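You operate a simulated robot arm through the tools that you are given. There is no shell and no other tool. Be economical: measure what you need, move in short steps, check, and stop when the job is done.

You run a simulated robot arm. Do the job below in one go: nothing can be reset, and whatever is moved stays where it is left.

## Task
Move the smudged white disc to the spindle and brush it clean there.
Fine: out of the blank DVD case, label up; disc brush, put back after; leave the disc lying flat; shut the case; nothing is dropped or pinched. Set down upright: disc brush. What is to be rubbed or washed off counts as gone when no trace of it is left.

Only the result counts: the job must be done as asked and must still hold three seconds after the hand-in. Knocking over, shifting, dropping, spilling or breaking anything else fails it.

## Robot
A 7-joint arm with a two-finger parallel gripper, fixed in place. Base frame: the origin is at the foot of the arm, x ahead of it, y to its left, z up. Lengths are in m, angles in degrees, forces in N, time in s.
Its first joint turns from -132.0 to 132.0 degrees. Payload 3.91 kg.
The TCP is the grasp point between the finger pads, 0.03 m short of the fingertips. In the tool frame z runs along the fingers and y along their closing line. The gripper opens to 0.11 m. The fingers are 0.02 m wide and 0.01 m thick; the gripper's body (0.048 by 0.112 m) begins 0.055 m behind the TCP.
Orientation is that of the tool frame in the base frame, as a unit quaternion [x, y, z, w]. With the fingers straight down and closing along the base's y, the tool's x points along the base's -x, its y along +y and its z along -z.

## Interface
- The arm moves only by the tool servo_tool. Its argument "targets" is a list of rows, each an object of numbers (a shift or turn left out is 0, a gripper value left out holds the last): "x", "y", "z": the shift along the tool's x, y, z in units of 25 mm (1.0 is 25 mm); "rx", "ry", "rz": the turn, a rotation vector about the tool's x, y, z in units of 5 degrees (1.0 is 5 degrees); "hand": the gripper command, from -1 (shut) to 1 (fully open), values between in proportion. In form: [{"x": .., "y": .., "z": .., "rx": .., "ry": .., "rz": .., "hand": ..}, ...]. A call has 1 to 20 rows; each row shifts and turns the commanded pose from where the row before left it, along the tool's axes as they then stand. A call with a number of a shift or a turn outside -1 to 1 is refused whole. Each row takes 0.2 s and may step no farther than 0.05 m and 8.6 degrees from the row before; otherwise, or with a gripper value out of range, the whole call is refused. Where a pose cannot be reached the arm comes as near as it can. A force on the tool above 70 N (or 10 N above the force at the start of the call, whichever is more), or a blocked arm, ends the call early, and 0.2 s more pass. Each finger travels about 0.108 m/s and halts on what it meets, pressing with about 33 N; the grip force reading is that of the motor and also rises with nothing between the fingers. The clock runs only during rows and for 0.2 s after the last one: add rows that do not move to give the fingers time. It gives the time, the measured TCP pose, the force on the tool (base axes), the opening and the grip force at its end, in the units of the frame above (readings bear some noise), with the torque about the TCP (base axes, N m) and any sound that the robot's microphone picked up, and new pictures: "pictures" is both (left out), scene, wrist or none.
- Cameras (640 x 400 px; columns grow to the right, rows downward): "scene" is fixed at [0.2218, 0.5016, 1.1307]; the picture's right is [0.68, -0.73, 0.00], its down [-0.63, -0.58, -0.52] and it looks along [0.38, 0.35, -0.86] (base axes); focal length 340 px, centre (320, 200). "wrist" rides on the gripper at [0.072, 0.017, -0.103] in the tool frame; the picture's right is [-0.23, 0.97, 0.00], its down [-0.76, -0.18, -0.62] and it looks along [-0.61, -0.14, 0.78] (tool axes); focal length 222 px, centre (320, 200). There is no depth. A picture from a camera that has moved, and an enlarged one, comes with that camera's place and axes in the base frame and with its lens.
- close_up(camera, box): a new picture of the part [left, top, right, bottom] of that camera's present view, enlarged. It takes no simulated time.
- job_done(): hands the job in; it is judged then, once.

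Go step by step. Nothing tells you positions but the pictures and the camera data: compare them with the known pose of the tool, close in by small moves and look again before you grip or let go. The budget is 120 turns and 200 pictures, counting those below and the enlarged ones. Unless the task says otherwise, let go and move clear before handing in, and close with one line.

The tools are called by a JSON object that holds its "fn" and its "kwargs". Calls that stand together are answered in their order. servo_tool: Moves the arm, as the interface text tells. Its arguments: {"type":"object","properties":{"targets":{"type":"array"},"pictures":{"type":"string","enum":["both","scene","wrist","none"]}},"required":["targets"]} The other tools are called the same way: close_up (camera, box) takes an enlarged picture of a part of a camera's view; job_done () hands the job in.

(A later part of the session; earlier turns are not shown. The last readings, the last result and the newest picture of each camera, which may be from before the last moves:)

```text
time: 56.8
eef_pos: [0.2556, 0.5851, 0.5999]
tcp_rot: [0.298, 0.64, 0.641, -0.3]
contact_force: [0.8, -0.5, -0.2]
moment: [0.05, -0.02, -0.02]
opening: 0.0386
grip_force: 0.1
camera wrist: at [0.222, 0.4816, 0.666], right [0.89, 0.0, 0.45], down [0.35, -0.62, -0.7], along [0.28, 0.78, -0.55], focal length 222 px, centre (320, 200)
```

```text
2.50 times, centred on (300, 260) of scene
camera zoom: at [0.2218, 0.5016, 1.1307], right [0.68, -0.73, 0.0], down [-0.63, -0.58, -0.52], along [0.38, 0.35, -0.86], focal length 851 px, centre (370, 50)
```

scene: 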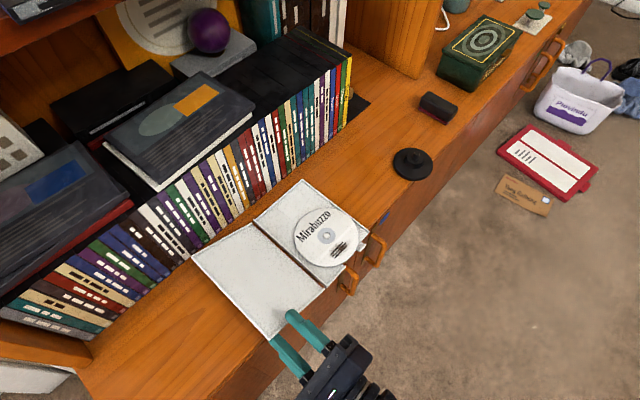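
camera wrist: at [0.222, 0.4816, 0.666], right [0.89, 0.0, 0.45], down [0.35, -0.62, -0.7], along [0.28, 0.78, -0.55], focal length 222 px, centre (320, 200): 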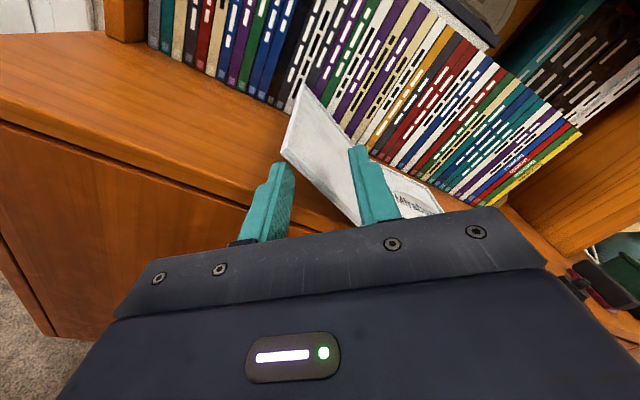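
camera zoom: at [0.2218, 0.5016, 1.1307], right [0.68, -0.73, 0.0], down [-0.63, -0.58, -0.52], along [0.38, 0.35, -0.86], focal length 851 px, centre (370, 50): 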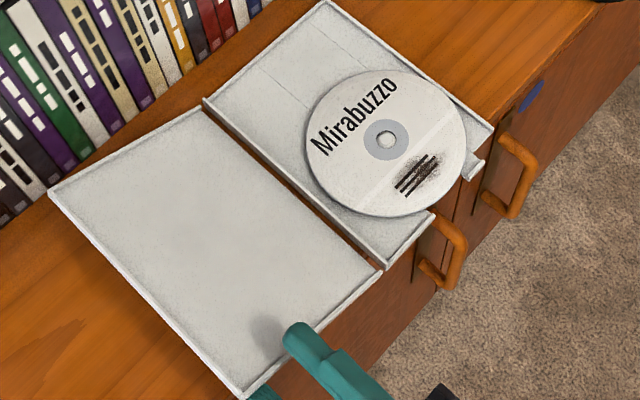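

{"fn": "servo_tool", "kwargs": {"targets": [{"x": -0.246, "y": -0.317, "hand": -0.27}, {"x": -0.269, "y": -0.289}, {"x": -0.29, "y": -0.259}, {"x": -0.307, "y": -0.228}, {"x": -0.2, "y": -0.12}, {}]}}

{"fn": "close_up", "kwargs": {"camera": "scene", "box": [200, 180, 400, 340]}}

{"fn": "close_up", "kwargs": {"camera": "wrist", "box": [200, 60, 480, 240]}}

```text
time: 58.2
eef_pos: [0.2542, 0.5845, 0.5566]
tcp_rot: [0.299, 0.64, 0.641, -0.299]
contact_force: [-0.4, -0.2, 0.2]
moment: [0.0, -0.04, 0.01]
opening: 0.0398
grip_force: 0.1
camera wrist: at [0.2212, 0.481, 0.6221], right [0.89, 0.0, 0.45], down [0.35, -0.62, -0.7], along [0.28, 0.78, -0.55], focal length 222 px, centre (320, 200)
```

scene: 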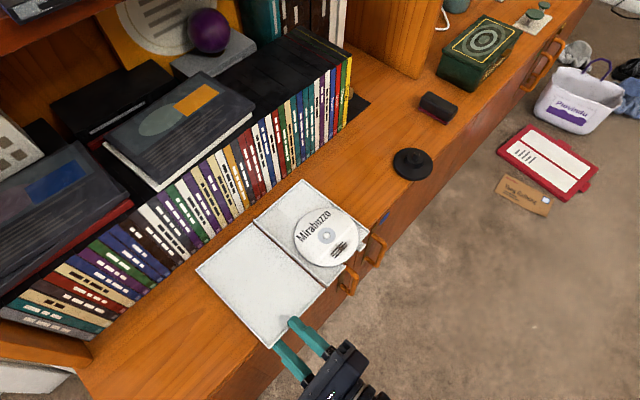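
wrist: 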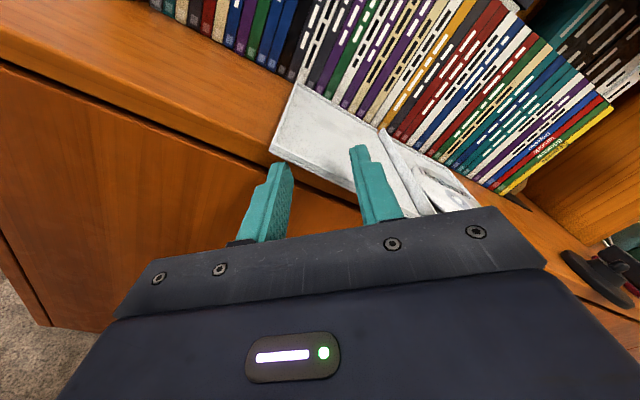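

```text
2.50 times, centred on (300, 260) of scene
camera zoom: at [0.2218, 0.5016, 1.1307], right [0.68, -0.73, 0.0], down [-0.63, -0.58, -0.52], along [0.38, 0.35, -0.86], focal length 851 px, centre (370, 50)
```

zoom: 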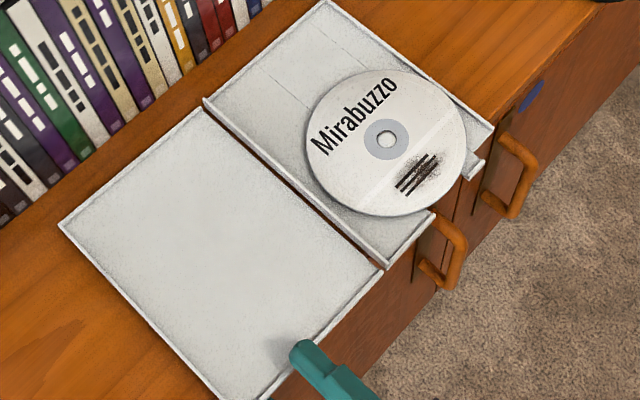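

```text
2.22 times, centred on (340, 150) of wrist
camera zoom: at [0.2212, 0.481, 0.6221], right [0.89, 0.0, 0.45], down [0.35, -0.62, -0.7], along [0.28, 0.78, -0.55], focal length 494 px, centre (276, 311)
```

zoom: 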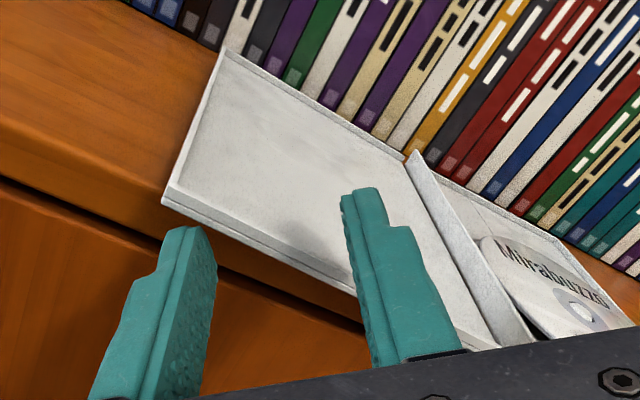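

The lid is nearly flat. I'll lower a last 5 mm so it rests on the shelf, then withdraw forward.

{"fn": "servo_tool", "kwargs": {"targets": [{"x": -0.08, "y": -0.065}, {"x": -0.08, "y": -0.065}, {}, {"z": -0.5}, {"z": -0.8}, {"z": -0.8}, {"z": -0.8}]}}

{"fn": "close_up", "kwargs": {"camera": "scene", "box": [200, 180, 400, 340]}}

{"fn": "close_up", "kwargs": {"camera": "wrist", "box": [260, 40, 540, 240]}}

```text
time: 60.0
eef_pos: [0.2722, 0.5246, 0.5686]
tcp_rot: [0.313, 0.619, 0.656, -0.296]
contact_force: [0.0, -0.4, 0.4]
moment: [0.01, -0.01, -0.02]
opening: 0.0402
grip_force: 0.0
stopped in row 7: the arm was blocked; the commanded pose is now the measured one
camera wrist: at [0.2359, 0.4208, 0.6318], right [0.9, -0.05, 0.43], down [0.31, -0.61, -0.73], along [0.3, 0.79, -0.53], focal length 222 px, centre (320, 200)
```

scene: 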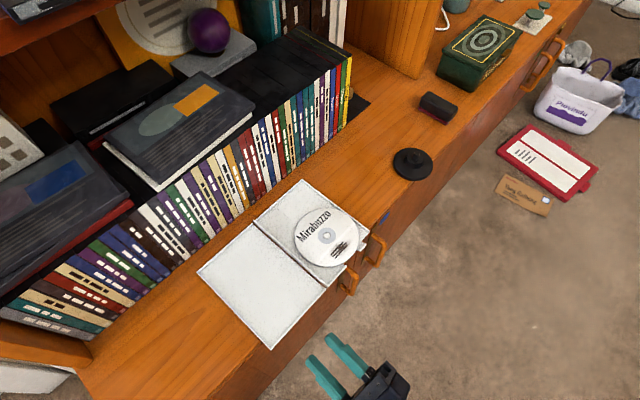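
wrist: 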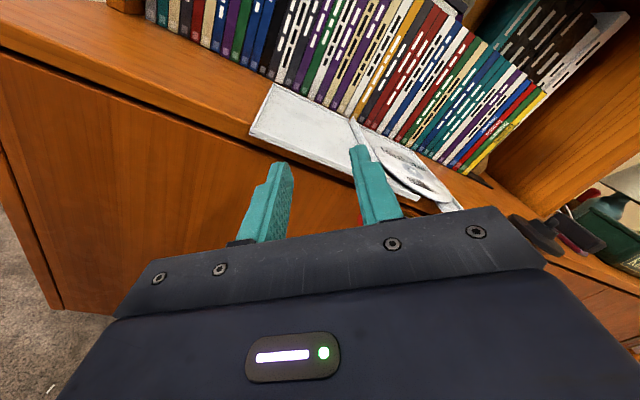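

```text
2.50 times, centred on (300, 260) of scene
camera zoom: at [0.2218, 0.5016, 1.1307], right [0.68, -0.73, 0.0], down [-0.63, -0.58, -0.52], along [0.38, 0.35, -0.86], focal length 851 px, centre (370, 50)
```

zoom: 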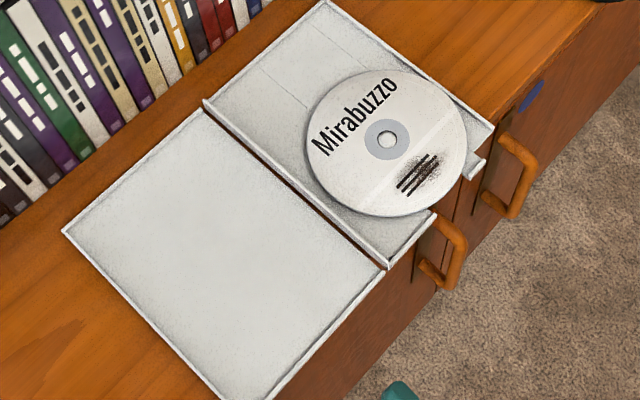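

```text
2.00 times, centred on (400, 140) of wrist
camera zoom: at [0.2359, 0.4208, 0.6318], right [0.9, -0.05, 0.43], down [0.31, -0.61, -0.73], along [0.3, 0.79, -0.53], focal length 444 px, centre (160, 320)
```

zoom: 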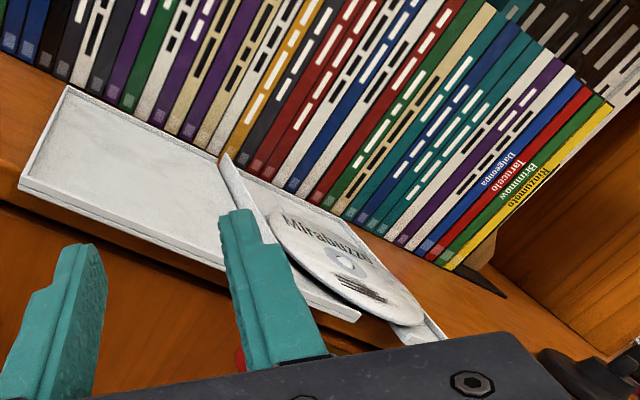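

The lid lies open flat on the shelf. Next I'll roll back to -90° and inspect the disc's front rim and the finger notch.

{"fn": "servo_tool", "kwargs": {"targets": [{"rx": 0.079, "ry": -0.03, "rz": 0.975}, {"rx": 0.079, "ry": -0.03, "rz": 0.975}, {"rx": 0.079, "ry": -0.03, "rz": 0.975}, {"rx": 0.079, "ry": -0.03, "rz": 0.975}, {"rx": 0.079, "ry": -0.03, "rz": 0.975}, {"rx": 0.079, "ry": -0.03, "rz": 0.975}, {"rx": 0.079, "ry": -0.03, "rz": 0.975}, {"rx": 0.079, "ry": -0.03, "rz": 0.975}, {"x": 1}, {"x": 1}, {"y": 0.96, "hand": 1}, {"y": 0.96}, {"y": 0.96}, {"y": 0.96}, {"y": 0.96}, {"y": 0.96}, {"y": 0.96}, {"z": 0.7}, {"z": 0.7}, {}], "pictures": "wrist"}}

{"fn": "close_up", "kwargs": {"camera": "wrist", "box": [250, 100, 400, 220]}}

{"fn": "close_up", "kwargs": {"camera": "scene", "box": [285, 195, 385, 295]}}

```text
time: 64.2
eef_pos: [0.4347, 0.5585, 0.6167]
tcp_rot: [0.498, 0.503, 0.497, -0.502]
contact_force: [0.3, 0.0, 0.6]
moment: [-0.01, 0.0, 0.03]
opening: 0.1102
grip_force: 0.1
camera wrist: at [0.4546, 0.456, 0.6894], right [0.97, 0.01, -0.23], down [-0.17, -0.63, -0.76], along [-0.15, 0.78, -0.61], focal length 222 px, centre (320, 200)
```

wrist: 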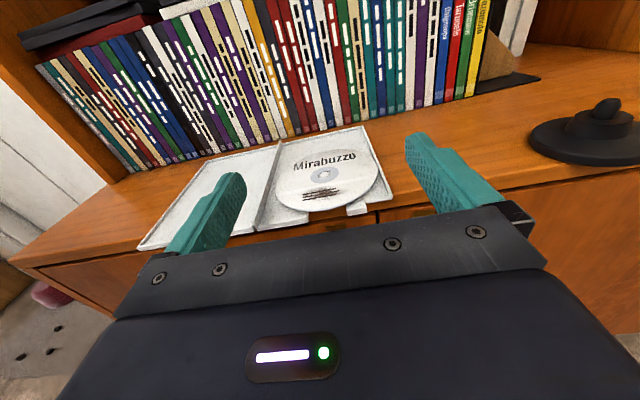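

```text
3.33 times, centred on (325, 160) of wrist
camera zoom: at [0.4546, 0.456, 0.6894], right [0.97, 0.01, -0.23], down [-0.17, -0.63, -0.76], along [-0.15, 0.78, -0.61], focal length 740 px, centre (303, 333)
```

zoom: 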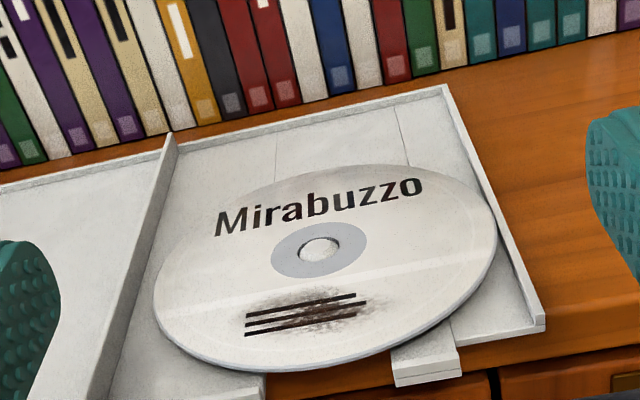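

```text
4.00 times, centred on (335, 245) of scene
camera zoom: at [0.2218, 0.5016, 1.1307], right [0.68, -0.73, 0.0], down [-0.63, -0.58, -0.52], along [0.38, 0.35, -0.86], focal length 1361 px, centre (260, 20)
```

zoom: 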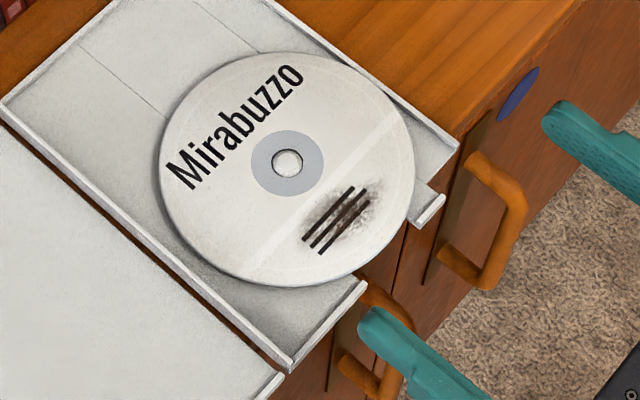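

The disc's front rim overhangs the notch, with its hub near (0.426, 0.673). I'll go to the horizontal roll-0 pose and look level at the rim to measure heights.

{"fn": "servo_tool", "kwargs": {"targets": [{"rz": 1, "hand": -0.5}, {"rz": 1}, {"rz": 1}, {"rz": 1}, {"rz": 1}, {"rz": 1}, {"rz": 1}, {"rz": 1}, {"rz": 1}, {"rz": 1}, {"rz": 1}, {"rz": 1}, {"rz": 1}, {"rz": 1}, {"rz": 1}, {"rz": 1}, {"rz": 1}, {"rz": 1}], "pictures": "none"}}

{"fn": "servo_tool", "kwargs": {"targets": [{"x": 0.9, "z": -0.37}, {"x": 0.9, "z": -0.37}, {"x": 0.8}, {"y": 0.7}, {"y": 0.7}, {"y": 0.6}, {}], "pictures": "wrist"}}

{"fn": "close_up", "kwargs": {"camera": "wrist", "box": [290, 90, 390, 220]}}

```text
time: 68.0
eef_pos: [0.4367, 0.5598, 0.618]
tcp_rot: [0.708, 0.001, -0.004, -0.706]
contact_force: [-0.3, -0.1, 0.3]
moment: [-0.04, -0.01, 0.0]
opening: 0.0275
grip_force: 0.0
```

```text
time: 69.6
eef_pos: [0.5016, 0.5409, 0.5666]
tcp_rot: [0.708, 0.002, -0.003, -0.706]
contact_force: [0.7, 0.2, -0.2]
moment: [-0.01, 0.01, 0.01]
opening: 0.0277
grip_force: 0.0
camera wrist: at [0.5753, 0.4378, 0.5508], right [-0.23, -0.01, -0.97], down [-0.76, -0.63, 0.18], along [-0.61, 0.78, 0.14], focal length 222 px, centre (320, 200)
```

wrist: 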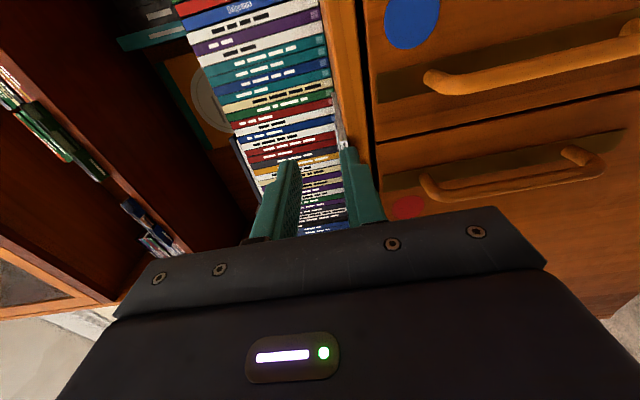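

```text
3.08 times, centred on (340, 155) of wrist
camera zoom: at [0.5753, 0.4378, 0.5508], right [-0.23, -0.01, -0.97], down [-0.76, -0.63, 0.18], along [-0.61, 0.78, 0.14], focal length 684 px, centre (258, 338)
```

zoom: 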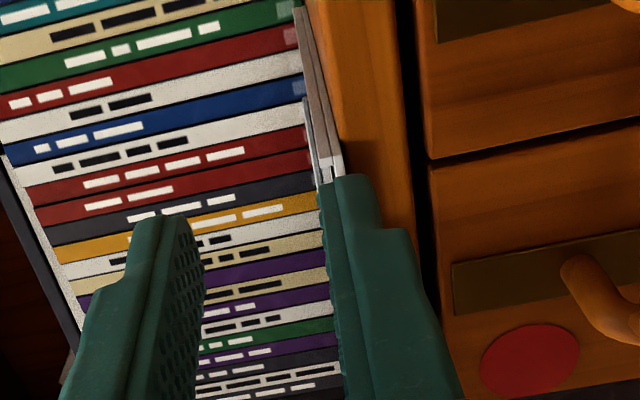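

I'll raise the hand a little and open it, so the rim shows between the fingers.

{"fn": "servo_tool", "kwargs": {"targets": [{"y": -0.6, "x": -0.4, "hand": 0.9}, {"x": -0.4}, {"x": -0.4}, {}], "pictures": "wrist"}}

{"fn": "close_up", "kwargs": {"camera": "wrist", "box": [310, 90, 400, 210]}}

```text
time: 70.6
eef_pos: [0.4731, 0.5407, 0.5825]
tcp_rot: [0.709, 0.001, -0.003, -0.705]
contact_force: [0.3, -1.0, 0.5]
moment: [-0.01, 0.02, -0.03]
opening: 0.1045
grip_force: 0.0
camera wrist: at [0.5458, 0.4385, 0.5668], right [-0.23, -0.01, -0.97], down [-0.76, -0.63, 0.18], along [-0.61, 0.78, 0.14], focal length 222 px, centre (320, 200)
```

wrist: 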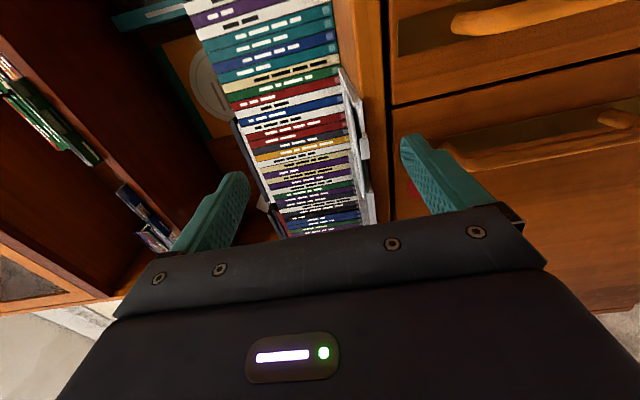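

```text
3.33 times, centred on (355, 150) of wrist
camera zoom: at [0.5458, 0.4385, 0.5668], right [-0.23, -0.01, -0.97], down [-0.76, -0.63, 0.18], along [-0.61, 0.78, 0.14], focal length 740 px, centre (203, 367)
```

zoom: 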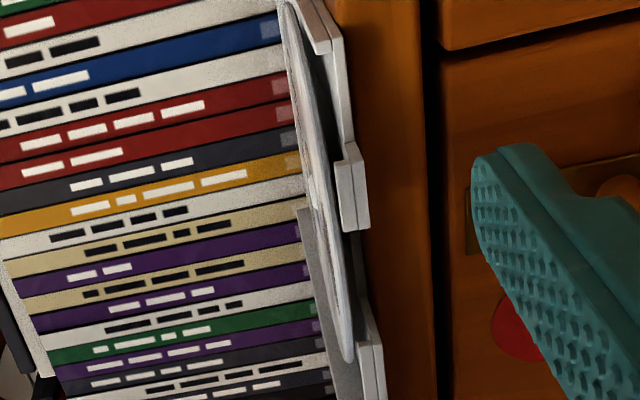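

I can now see the disc clearly. Its underside is at about z 0.552 and its rim at y≈0.613, just in front of the shelf edge. I'll bring narrowly spaced fingers in front of the rim at x 0.426 and check the alignment.

{"fn": "servo_tool", "kwargs": {"targets": [{"x": -0.63, "hand": -0.8}, {"x": -0.63}, {"x": -0.62}, {"y": 0.56, "z": 0.38}, {"y": 0.56, "z": 0.38}, {}, {}]}}

{"fn": "close_up", "kwargs": {"camera": "wrist", "box": [290, 80, 380, 200]}}

{"fn": "close_up", "kwargs": {"camera": "scene", "box": [300, 205, 400, 295]}}

```text
time: 72.2
eef_pos: [0.4246, 0.5595, 0.5543]
tcp_rot: [0.708, 0.002, -0.003, -0.706]
contact_force: [0.1, -0.6, 0.4]
moment: [0.01, 0.01, 0.0]
opening: 0.0109
grip_force: 0.1
camera wrist: at [0.4987, 0.4555, 0.5373], right [-0.23, -0.01, -0.97], down [-0.76, -0.63, 0.18], along [-0.61, 0.78, 0.14], focal length 222 px, centre (320, 200)
```

scene: 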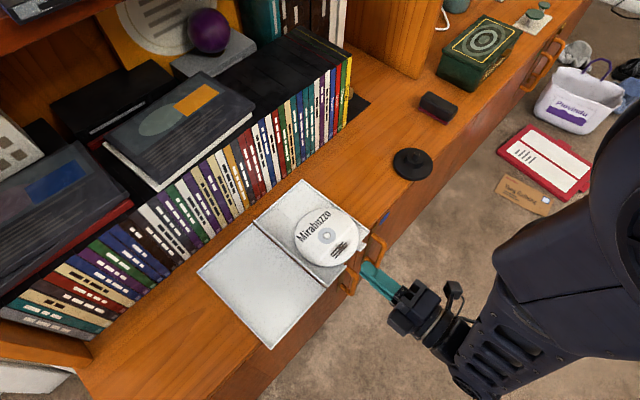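
wrist: 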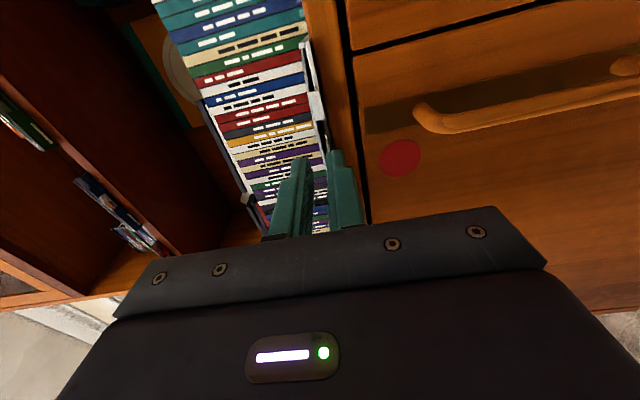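

```text
3.33 times, centred on (335, 140) of wrist
camera zoom: at [0.4987, 0.4555, 0.5373], right [-0.23, -0.01, -0.97], down [-0.76, -0.63, 0.18], along [-0.61, 0.78, 0.14], focal length 740 px, centre (270, 400)
```

zoom: 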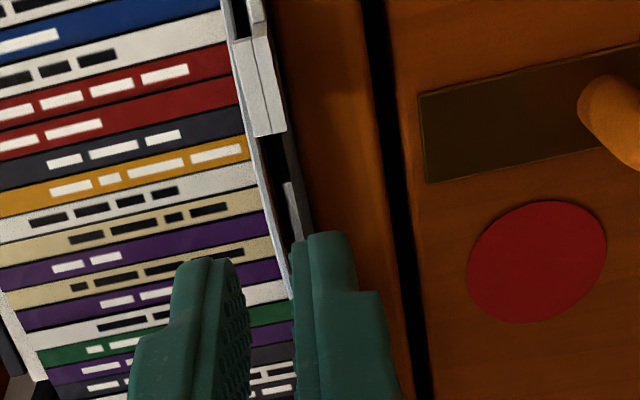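

```text
4.44 times, centred on (350, 250) of scene
camera zoom: at [0.2218, 0.5016, 1.1307], right [0.68, -0.73, 0.0], down [-0.63, -0.58, -0.52], along [0.38, 0.35, -0.86], focal length 1512 px, centre (187, -22)
```

zoom: 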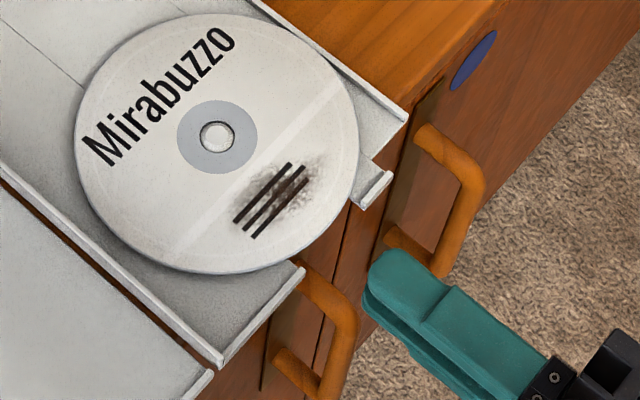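

{"fn": "close_up", "kwargs": {"camera": "wrist", "box": [315, 110, 355, 165]}}

```text
7.27 times, centred on (335, 138) of wrist
camera zoom: at [0.4987, 0.4555, 0.5373], right [-0.23, -0.01, -0.97], down [-0.76, -0.63, 0.18], along [-0.61, 0.78, 0.14], focal length 1615 px, centre (211, 654)
```

zoom: 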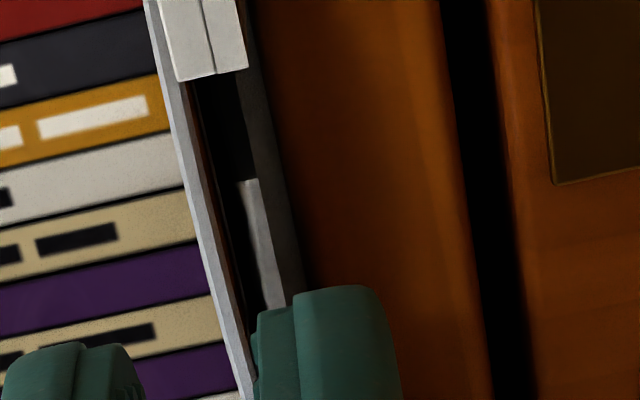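

The disc is exactly in the middle of the gap. I'll narrow the gap to about 7 mm and move forward so the tips just straddle the rim.

{"fn": "servo_tool", "kwargs": {"targets": [{"z": 0.5, "hand": -0.87}, {"z": 0.3}, {"z": 0.2}, {}]}}

{"fn": "close_up", "kwargs": {"camera": "wrist", "box": [310, 90, 370, 180]}}

{"fn": "close_up", "kwargs": {"camera": "scene", "box": [310, 220, 390, 290]}}

```text
time: 73.2
eef_pos: [0.4262, 0.5832, 0.5538]
tcp_rot: [0.708, 0.002, -0.003, -0.706]
contact_force: [0.3, 0.1, 0.6]
moment: [0.02, 0.01, 0.01]
opening: 0.0071
grip_force: 0.2
camera wrist: at [0.4994, 0.4805, 0.5375], right [-0.23, -0.01, -0.97], down [-0.76, -0.63, 0.18], along [-0.61, 0.78, 0.14], focal length 222 px, centre (320, 200)
```

scene: 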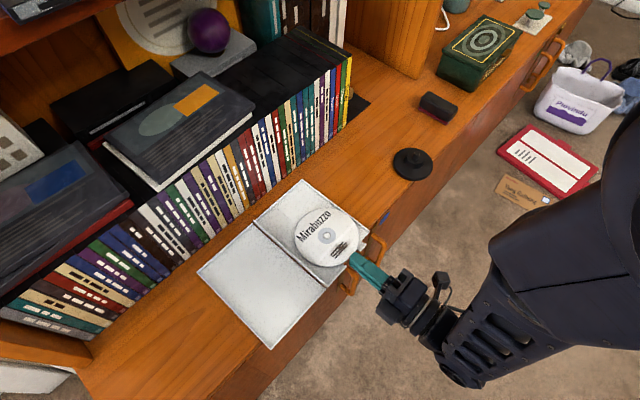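
wrist: 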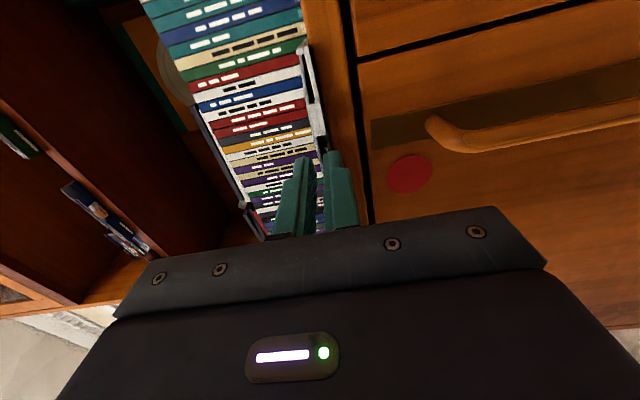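

```text
4.44 times, centred on (340, 135) of wrist
camera zoom: at [0.4994, 0.4805, 0.5375], right [-0.23, -0.01, -0.97], down [-0.76, -0.63, 0.18], along [-0.61, 0.78, 0.14], focal length 987 px, centre (231, 489)
```

zoom: 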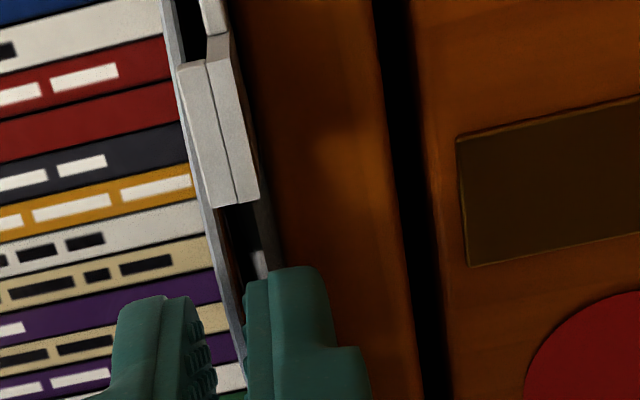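

```text
5.71 times, centred on (350, 255) of scene
camera zoom: at [0.2218, 0.5016, 1.1307], right [0.68, -0.73, 0.0], down [-0.63, -0.58, -0.52], along [0.38, 0.35, -0.86], focal length 1944 px, centre (149, -114)
```

zoom: 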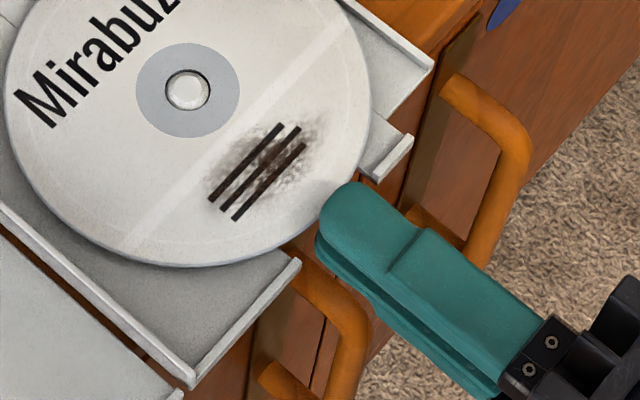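

The tips straddle the rim. I'll raise about 5 mm so the lower finger lifts the rim slightly, then slide 8 mm deeper.

{"fn": "servo_tool", "kwargs": {"targets": [{"y": -0.1}, {"y": -0.1}, {"z": 0.1}, {"z": 0.1}, {"z": 0.1}, {"z": 0.05}, {}]}}

{"fn": "close_up", "kwargs": {"camera": "wrist", "box": [310, 90, 370, 180]}}

{"fn": "close_up", "kwargs": {"camera": "scene", "box": [290, 205, 390, 290]}}

```text
time: 74.8
eef_pos: [0.426, 0.5934, 0.5592]
tcp_rot: [0.708, 0.001, -0.003, -0.706]
contact_force: [-0.2, 0.2, -0.4]
moment: [-0.01, -0.01, 0.0]
opening: 0.0073
grip_force: 0.0
camera wrist: at [0.4982, 0.4898, 0.5426], right [-0.23, -0.01, -0.97], down [-0.76, -0.63, 0.18], along [-0.61, 0.78, 0.14], focal length 222 px, centre (320, 200)
```

scene: 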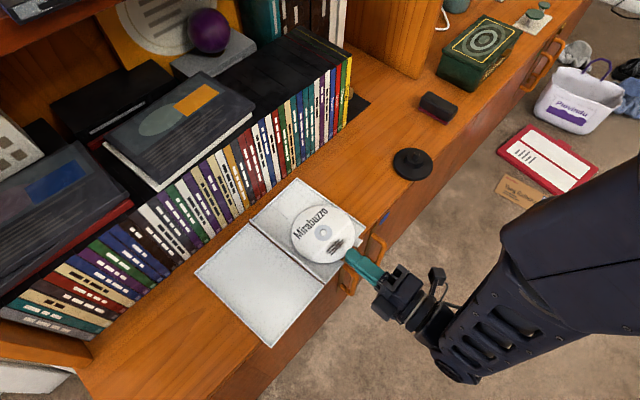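
wrist: 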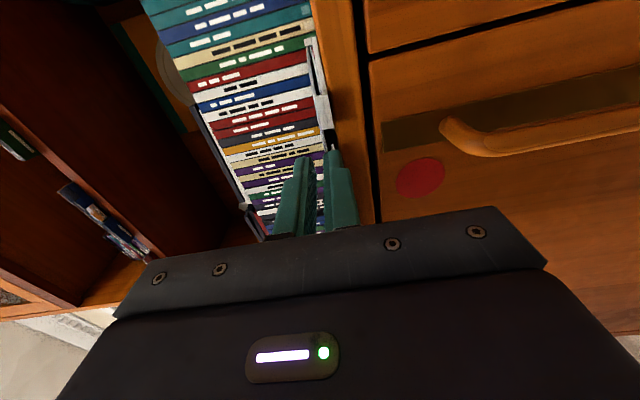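

```text
4.44 times, centred on (340, 135) of wrist
camera zoom: at [0.4982, 0.4898, 0.5426], right [-0.23, -0.01, -0.97], down [-0.76, -0.63, 0.18], along [-0.61, 0.78, 0.14], focal length 987 px, centre (231, 489)
```

zoom: 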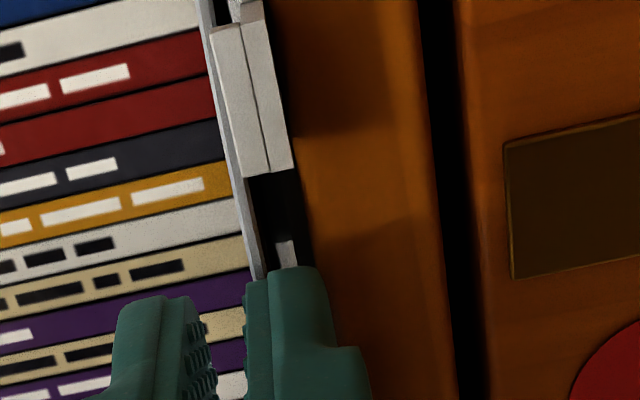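

```text
4.71 times, centred on (340, 248) of scene
camera zoom: at [0.2218, 0.5016, 1.1307], right [0.68, -0.73, 0.0], down [-0.63, -0.58, -0.52], along [0.38, 0.35, -0.86], focal length 1601 px, centre (226, -24)
```

zoom: 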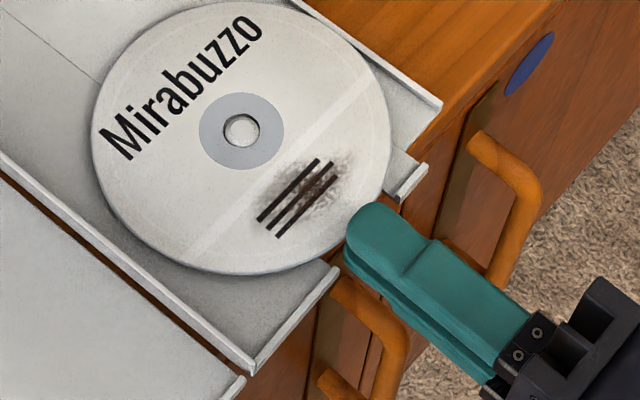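

The scene shows the case moved slightly back, so the lower fingertip met the disc's rim instead of passing under it. I'll back off and measure the shift.

{"fn": "servo_tool", "kwargs": {"targets": [{"z": -0.5}, {"z": -0.7}, {"z": -0.8}, {"z": -0.8, "hand": 0.9}, {}]}}

{"fn": "close_up", "kwargs": {"camera": "scene", "box": [250, 160, 400, 300]}}

{"fn": "close_up", "kwargs": {"camera": "wrist", "box": [300, 80, 390, 210]}}

```text
time: 76.0
eef_pos: [0.4257, 0.5247, 0.5597]
tcp_rot: [0.708, 0.002, -0.003, -0.706]
contact_force: [-0.7, -0.3, -0.1]
moment: [0.02, 0.0, -0.01]
opening: 0.1045
grip_force: 0.0
camera wrist: at [0.4991, 0.421, 0.5436], right [-0.23, -0.01, -0.97], down [-0.76, -0.63, 0.18], along [-0.61, 0.78, 0.14], focal length 222 px, centre (320, 200)
```

scene: 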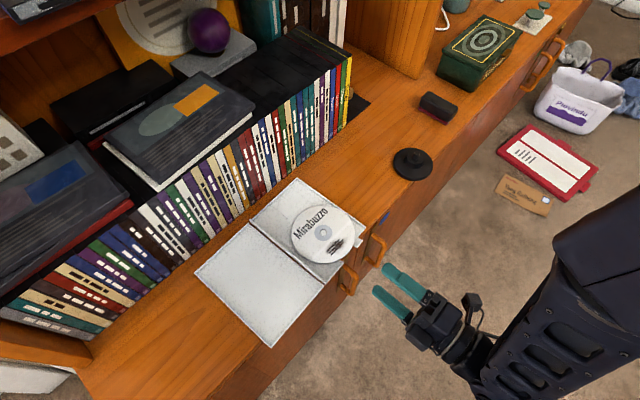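
wrist: 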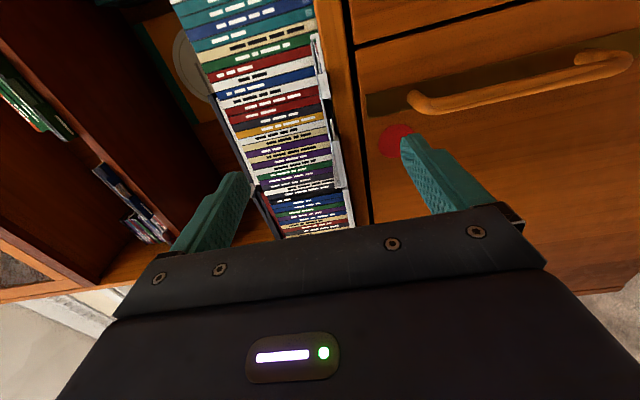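

```text
2.86 times, centred on (325, 230) of scene
camera zoom: at [0.2218, 0.5016, 1.1307], right [0.68, -0.73, 0.0], down [-0.63, -0.58, -0.52], along [0.38, 0.35, -0.86], focal length 972 px, centre (306, 114)
```

zoom: 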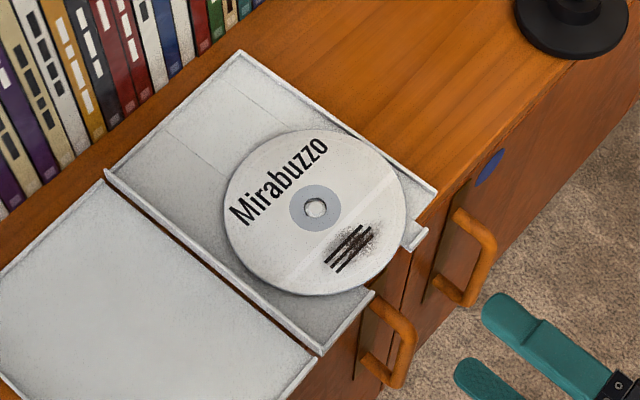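

```text
3.08 times, centred on (345, 145) of wrist
camera zoom: at [0.4991, 0.421, 0.5436], right [-0.23, -0.01, -0.97], down [-0.76, -0.63, 0.18], along [-0.61, 0.78, 0.14], focal length 684 px, centre (243, 369)
```

zoom: 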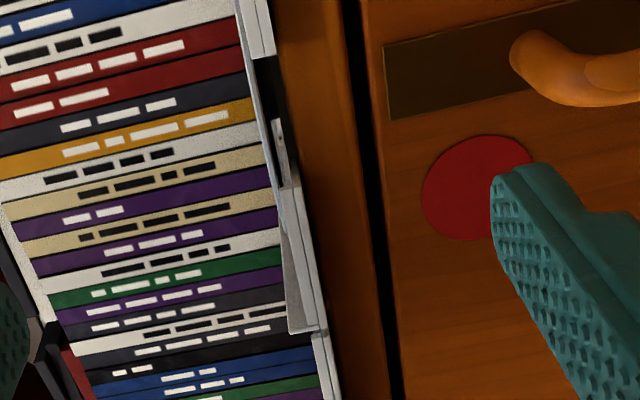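

The case slid about 9.5 mm back (+y). I'll pull it back to where it was by pinching the base's +x side wall from above. First I'll turn the hand to point down.

{"fn": "servo_tool", "kwargs": {"targets": [{"y": -1}, {"y": -1}, {"y": -1}, {"y": -1}, {"y": -1}], "pictures": "none"}}

{"fn": "servo_tool", "kwargs": {"targets": [{"rx": -1}, {"rx": -1}, {"rx": -1}, {"rx": -1}, {"rx": -1}, {"rx": -1}, {"rx": -1}, {"rx": -1}, {"rx": -1}, {"rx": -1}, {"rx": -1}, {"rx": -1}, {"rx": -1}, {"rx": -1}, {"rx": -1}, {"rx": -1}, {"rx": -1}, {"rx": -1}], "pictures": "none"}}

{"fn": "servo_tool", "kwargs": {"targets": [{"rz": 1}, {"rz": 1}, {"rz": 1}, {"rz": 1}, {"rz": 1}, {"rz": 1}, {"rz": 1}, {"rz": 1}, {"rz": 1}, {"rz": 1}, {"rz": 1}, {"rz": 1}, {"rz": 1}, {"rz": 1}, {"rz": 1}, {"rz": 1}, {"rz": 1}, {"rz": 1, "hand": -0.4}], "pictures": "none"}}

{"fn": "servo_tool", "kwargs": {"targets": [{"x": -0.9, "y": -0.28}, {"x": -0.9, "y": -0.28}, {"x": -0.9, "y": -0.28}, {"x": -0.9, "y": -0.28}, {"x": -0.9, "y": -0.28}, {"x": -0.9, "y": -0.28}, {"x": -0.9, "y": -0.28}, {"x": -0.9, "y": -0.28}, {"x": -0.9, "y": -0.28}, {"x": -0.9, "y": -0.28}, {}]}}

```text
time: 77.2
eef_pos: [0.4252, 0.525, 0.6869]
tcp_rot: [0.708, 0.001, -0.003, -0.706]
contact_force: [-0.5, -0.1, 1.2]
moment: [0.02, 0.0, 0.0]
opening: 0.1046
grip_force: 0.2
```

```text
time: 81.0
eef_pos: [0.4248, 0.5237, 0.6863]
tcp_rot: [1.0, 0.004, -0.001, 0.003]
contact_force: [-0.3, 0.3, 0.2]
moment: [0.0, -0.03, 0.03]
opening: 0.1045
grip_force: 0.1
```

```text
time: 84.8
eef_pos: [0.425, 0.5232, 0.6851]
tcp_rot: [0.709, -0.705, 0.001, 0.002]
contact_force: [0.6, 0.0, 0.0]
moment: [-0.04, 0.0, 0.0]
opening: 0.0328
grip_force: 0.4
```

```text
time: 87.2
eef_pos: [0.4923, 0.75, 0.6841]
tcp_rot: [0.71, -0.704, 0.0, 0.002]
contact_force: [0.2, 0.8, -0.3]
moment: [0.0, -0.01, 0.02]
opening: 0.0329
grip_force: 0.0
camera wrist: at [0.4772, 0.6768, 0.788], right [-0.98, 0.22, 0.0], down [0.17, 0.77, 0.62], along [0.14, 0.6, -0.78], focal length 222 px, centre (320, 200)
```

scene: 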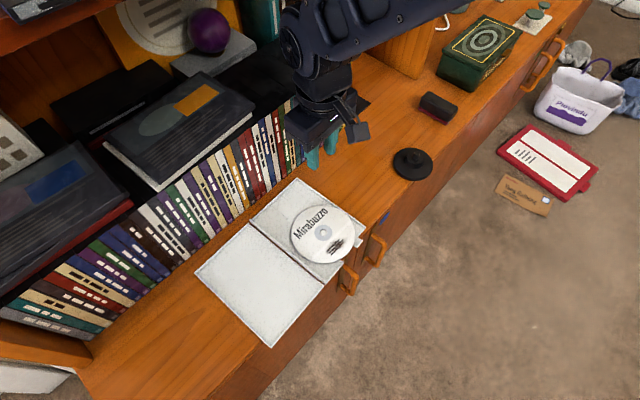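
wrist: 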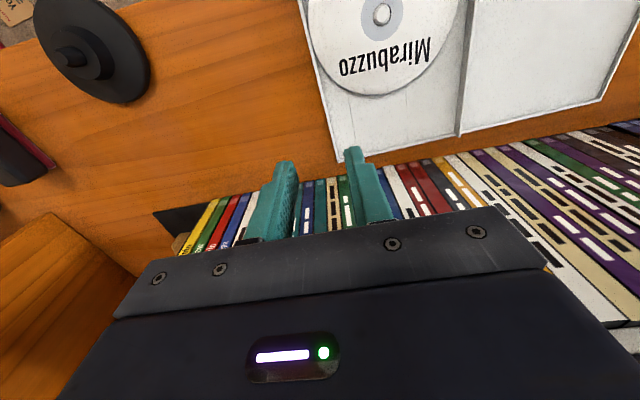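

{"fn": "servo_tool", "kwargs": {"targets": [{"z": 0.8}, {"z": 0.8}, {"z": 0.8}, {}], "pictures": "wrist"}}

{"fn": "close_up", "kwargs": {"camera": "wrist", "box": [240, 60, 440, 230]}}

{"fn": "close_up", "kwargs": {"camera": "scene", "box": [250, 110, 400, 230]}}

```text
time: 88.2
eef_pos: [0.4932, 0.7493, 0.6226]
tcp_rot: [0.71, -0.704, 0.0, 0.002]
contact_force: [-0.7, -0.1, 0.2]
moment: [0.0, 0.0, 0.04]
opening: 0.0329
grip_force: 0.1
camera wrist: at [0.478, 0.6765, 0.7268], right [-0.98, 0.22, 0.0], down [0.17, 0.77, 0.62], along [0.14, 0.6, -0.78], focal length 222 px, centre (320, 200)
```

wrist: 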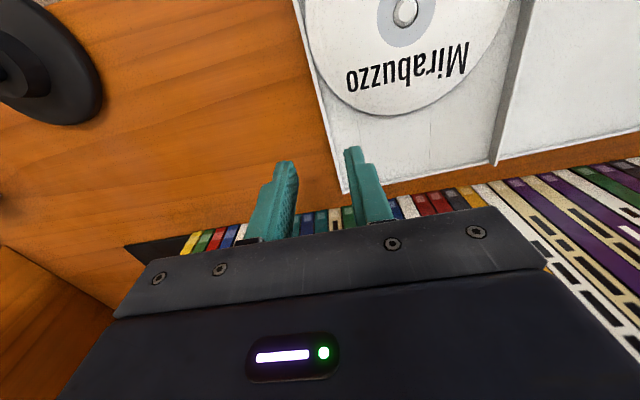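

```text
2.35 times, centred on (340, 145) of wrist
camera zoom: at [0.478, 0.6765, 0.7268], right [-0.98, 0.22, 0.0], down [0.17, 0.77, 0.62], along [0.14, 0.6, -0.78], focal length 523 px, centre (273, 329)
```

zoom: 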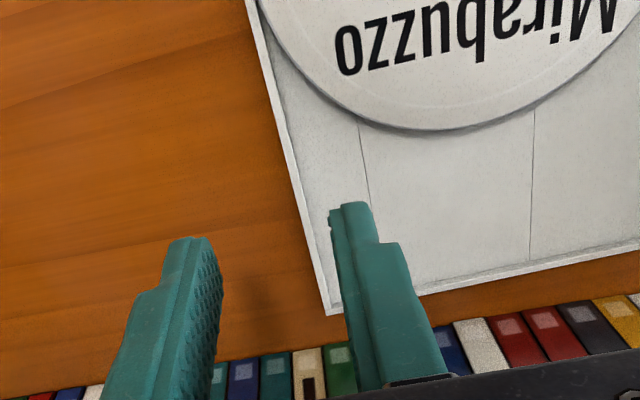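

```text
3.33 times, centred on (325, 170) of scene
camera zoom: at [0.2218, 0.5016, 1.1307], right [0.68, -0.73, 0.0], down [-0.63, -0.58, -0.52], along [0.38, 0.35, -0.86], focal length 1134 px, centre (303, 300)
```

zoom: 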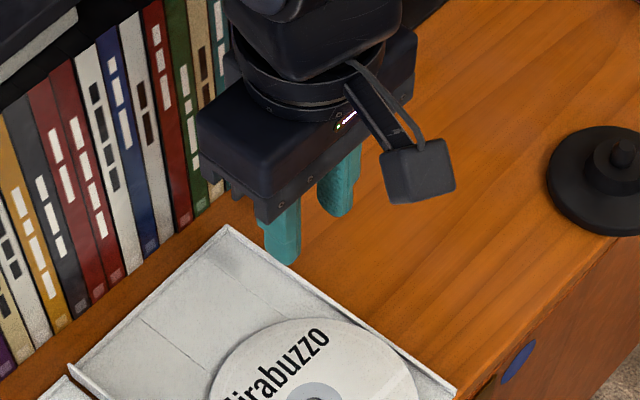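

The case also turned by about 2° counter-clockwise. I'll align the fingers over the +x wall with that same yaw and come closer.

{"fn": "servo_tool", "kwargs": {"targets": [{"x": -0.24, "y": 0.25, "rz": -0.34}, {"z": 0.55}, {"z": 0.55}, {}], "pictures": "wrist"}}

{"fn": "close_up", "kwargs": {"camera": "wrist", "box": [260, 80, 400, 230]}}

{"fn": "close_up", "kwargs": {"camera": "scene", "box": [270, 140, 370, 230]}}

```text
time: 89.2
eef_pos: [0.489, 0.7542, 0.5953]
tcp_rot: [0.72, -0.694, 0.001, 0.002]
contact_force: [-0.5, 0.7, 0.7]
moment: [0.0, -0.02, 0.0]
opening: 0.0327
grip_force: 0.0
camera wrist: at [0.4744, 0.6815, 0.6995], right [-0.98, 0.19, 0.0], down [0.15, 0.77, 0.62], along [0.12, 0.61, -0.78], focal length 222 px, centre (320, 200)
```

wrist: 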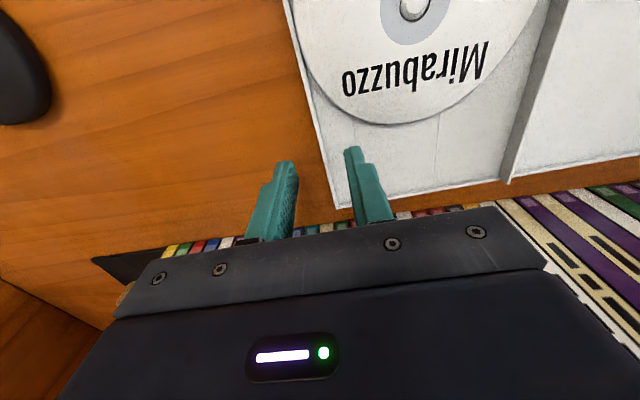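

```text
2.67 times, centred on (330, 155) of wrist
camera zoom: at [0.4744, 0.6815, 0.6995], right [-0.98, 0.19, 0.0], down [0.15, 0.77, 0.62], along [0.12, 0.61, -0.78], focal length 592 px, centre (293, 320)
```

zoom: 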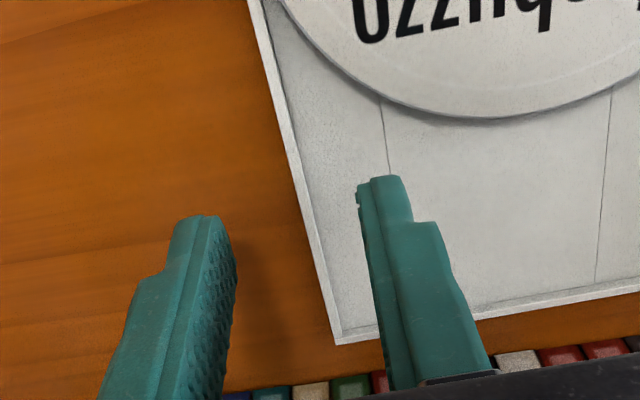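

```text
4.44 times, centred on (320, 185) of scene
camera zoom: at [0.2218, 0.5016, 1.1307], right [0.68, -0.73, 0.0], down [-0.63, -0.58, -0.52], along [0.38, 0.35, -0.86], focal length 1512 px, centre (320, 267)
```

zoom: 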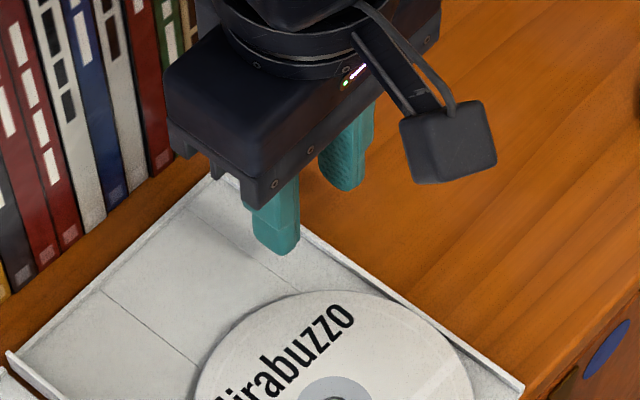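

The wall is about 2 mm to the -x side of the gap's centre. I'll correct that and descend to grip height.

{"fn": "servo_tool", "kwargs": {"targets": [{"y": 0.09, "hand": -0.6}, {"z": 0.4}, {"z": 0.26}, {}], "pictures": "wrist"}}

{"fn": "close_up", "kwargs": {"camera": "wrist", "box": [270, 90, 390, 220]}}

{"fn": "close_up", "kwargs": {"camera": "scene", "box": [280, 160, 350, 220]}}

```text
time: 90.2
eef_pos: [0.4852, 0.754, 0.579]
tcp_rot: [0.72, -0.694, 0.001, 0.001]
contact_force: [-0.1, -0.5, 0.6]
moment: [0.02, 0.0, 0.03]
opening: 0.0219
grip_force: 0.1
camera wrist: at [0.4715, 0.6815, 0.6827], right [-0.98, 0.19, 0.0], down [0.15, 0.77, 0.62], along [0.12, 0.61, -0.78], focal length 222 px, centre (320, 200)
```

wrist: 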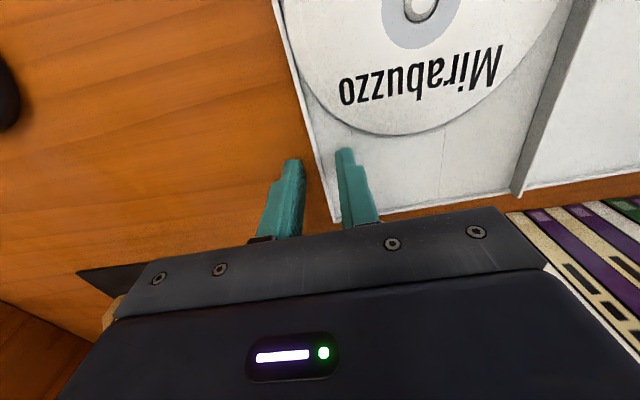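

```text
3.08 times, centred on (330, 155) of wrist
camera zoom: at [0.4715, 0.6815, 0.6827], right [-0.98, 0.19, 0.0], down [0.15, 0.77, 0.62], along [0.12, 0.61, -0.78], focal length 684 px, centre (289, 338)
```

zoom: 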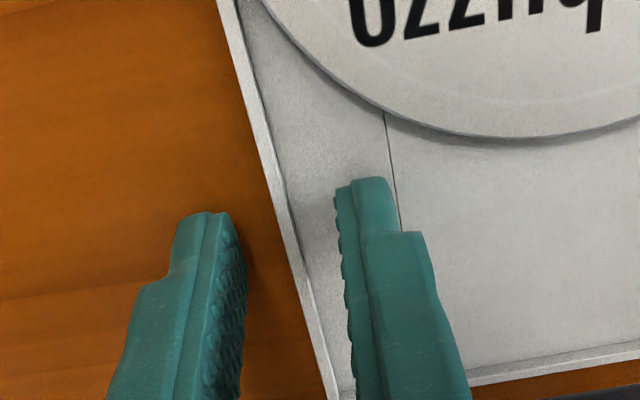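

```text
6.67 times, centred on (315, 190) of scene
camera zoom: at [0.2218, 0.5016, 1.1307], right [0.68, -0.73, 0.0], down [-0.63, -0.58, -0.52], along [0.38, 0.35, -0.86], focal length 2268 px, centre (353, 267)
```

zoom: 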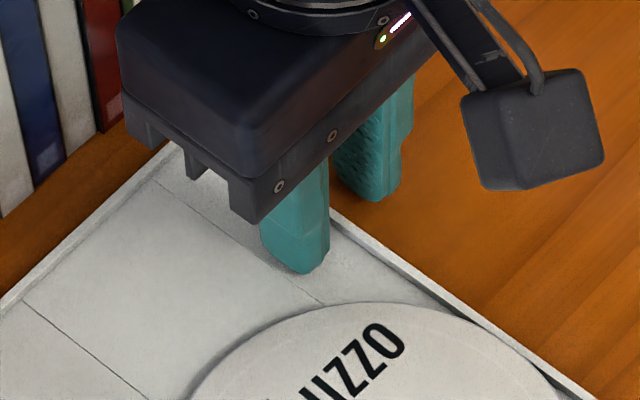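

The wall sits in the middle of the gap. I'll close gently on it.

{"fn": "servo_tool", "kwargs": {"targets": [{"hand": -0.8, "z": 0.04}, {"hand": -0.9}, {"hand": -1}, {}, {}], "pictures": "none"}}

{"fn": "close_up", "kwargs": {"camera": "scene", "box": [250, 160, 400, 300]}}

```text
time: 91.4
eef_pos: [0.485, 0.7541, 0.5782]
tcp_rot: [0.72, -0.694, 0.0, 0.002]
contact_force: [-0.7, 0.9, 0.5]
moment: [0.08, 0.01, 0.06]
opening: 0.0018
grip_force: 33.7
```

```text
2.86 times, centred on (325, 230) of scene
camera zoom: at [0.2218, 0.5016, 1.1307], right [0.68, -0.73, 0.0], down [-0.63, -0.58, -0.52], along [0.38, 0.35, -0.86], focal length 972 px, centre (306, 114)
```

zoom: 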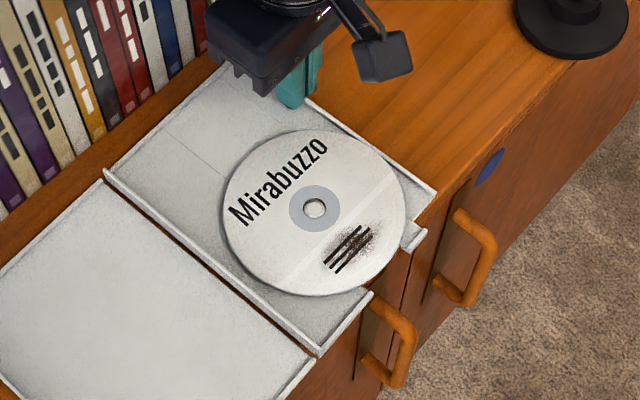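

I have the wall. Now I'll pull the case forward, about 16 mm in all (a few mm more than its start, for a better grip on the disc), and undo the rotation.

{"fn": "servo_tool", "kwargs": {"targets": [{"x": 0.16, "y": 0.014, "rz": 0.11}, {"x": 0.16, "y": 0.014, "rz": 0.11}, {"x": 0.16, "y": 0.014, "rz": 0.11}, {"x": 0.16, "y": 0.014, "rz": 0.11}, {}]}}

{"fn": "close_up", "kwargs": {"camera": "scene", "box": [250, 160, 400, 300]}}

```text
time: 92.6
eef_pos: [0.4847, 0.738, 0.5783]
tcp_rot: [-0.707, 0.708, -0.001, -0.001]
contact_force: [-0.1, 0.2, 0.3]
moment: [0.12, -0.01, 0.0]
opening: 0.0021
grip_force: 33.3
camera wrist: at [0.4677, 0.666, 0.6821], right [-0.97, 0.23, 0.0], down [0.18, 0.76, 0.62], along [0.14, 0.6, -0.78], focal length 222 px, centre (320, 200)
```

scene: 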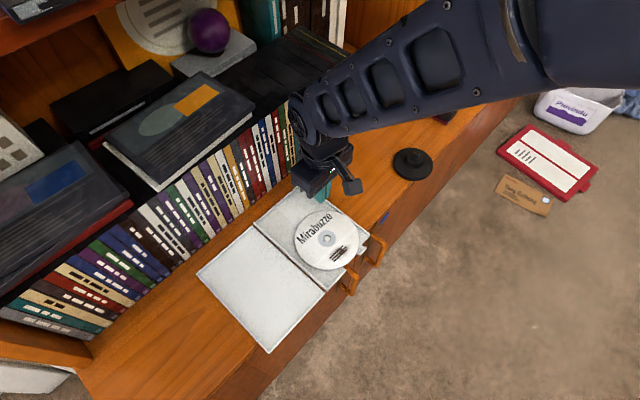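
wrist: 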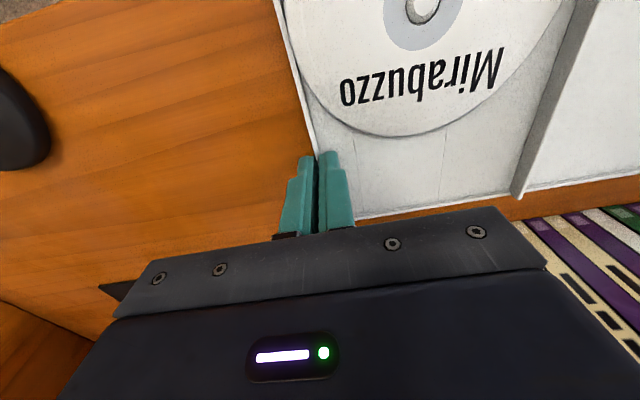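

```text
2.86 times, centred on (325, 230) of scene
camera zoom: at [0.2218, 0.5016, 1.1307], right [0.68, -0.73, 0.0], down [-0.63, -0.58, -0.52], along [0.38, 0.35, -0.86], focal length 972 px, centre (306, 114)
```

zoom: 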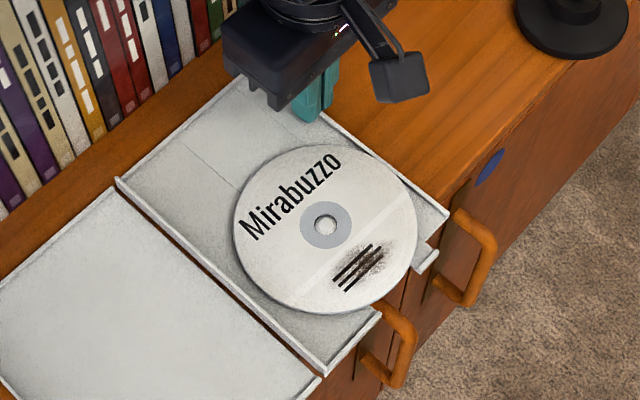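

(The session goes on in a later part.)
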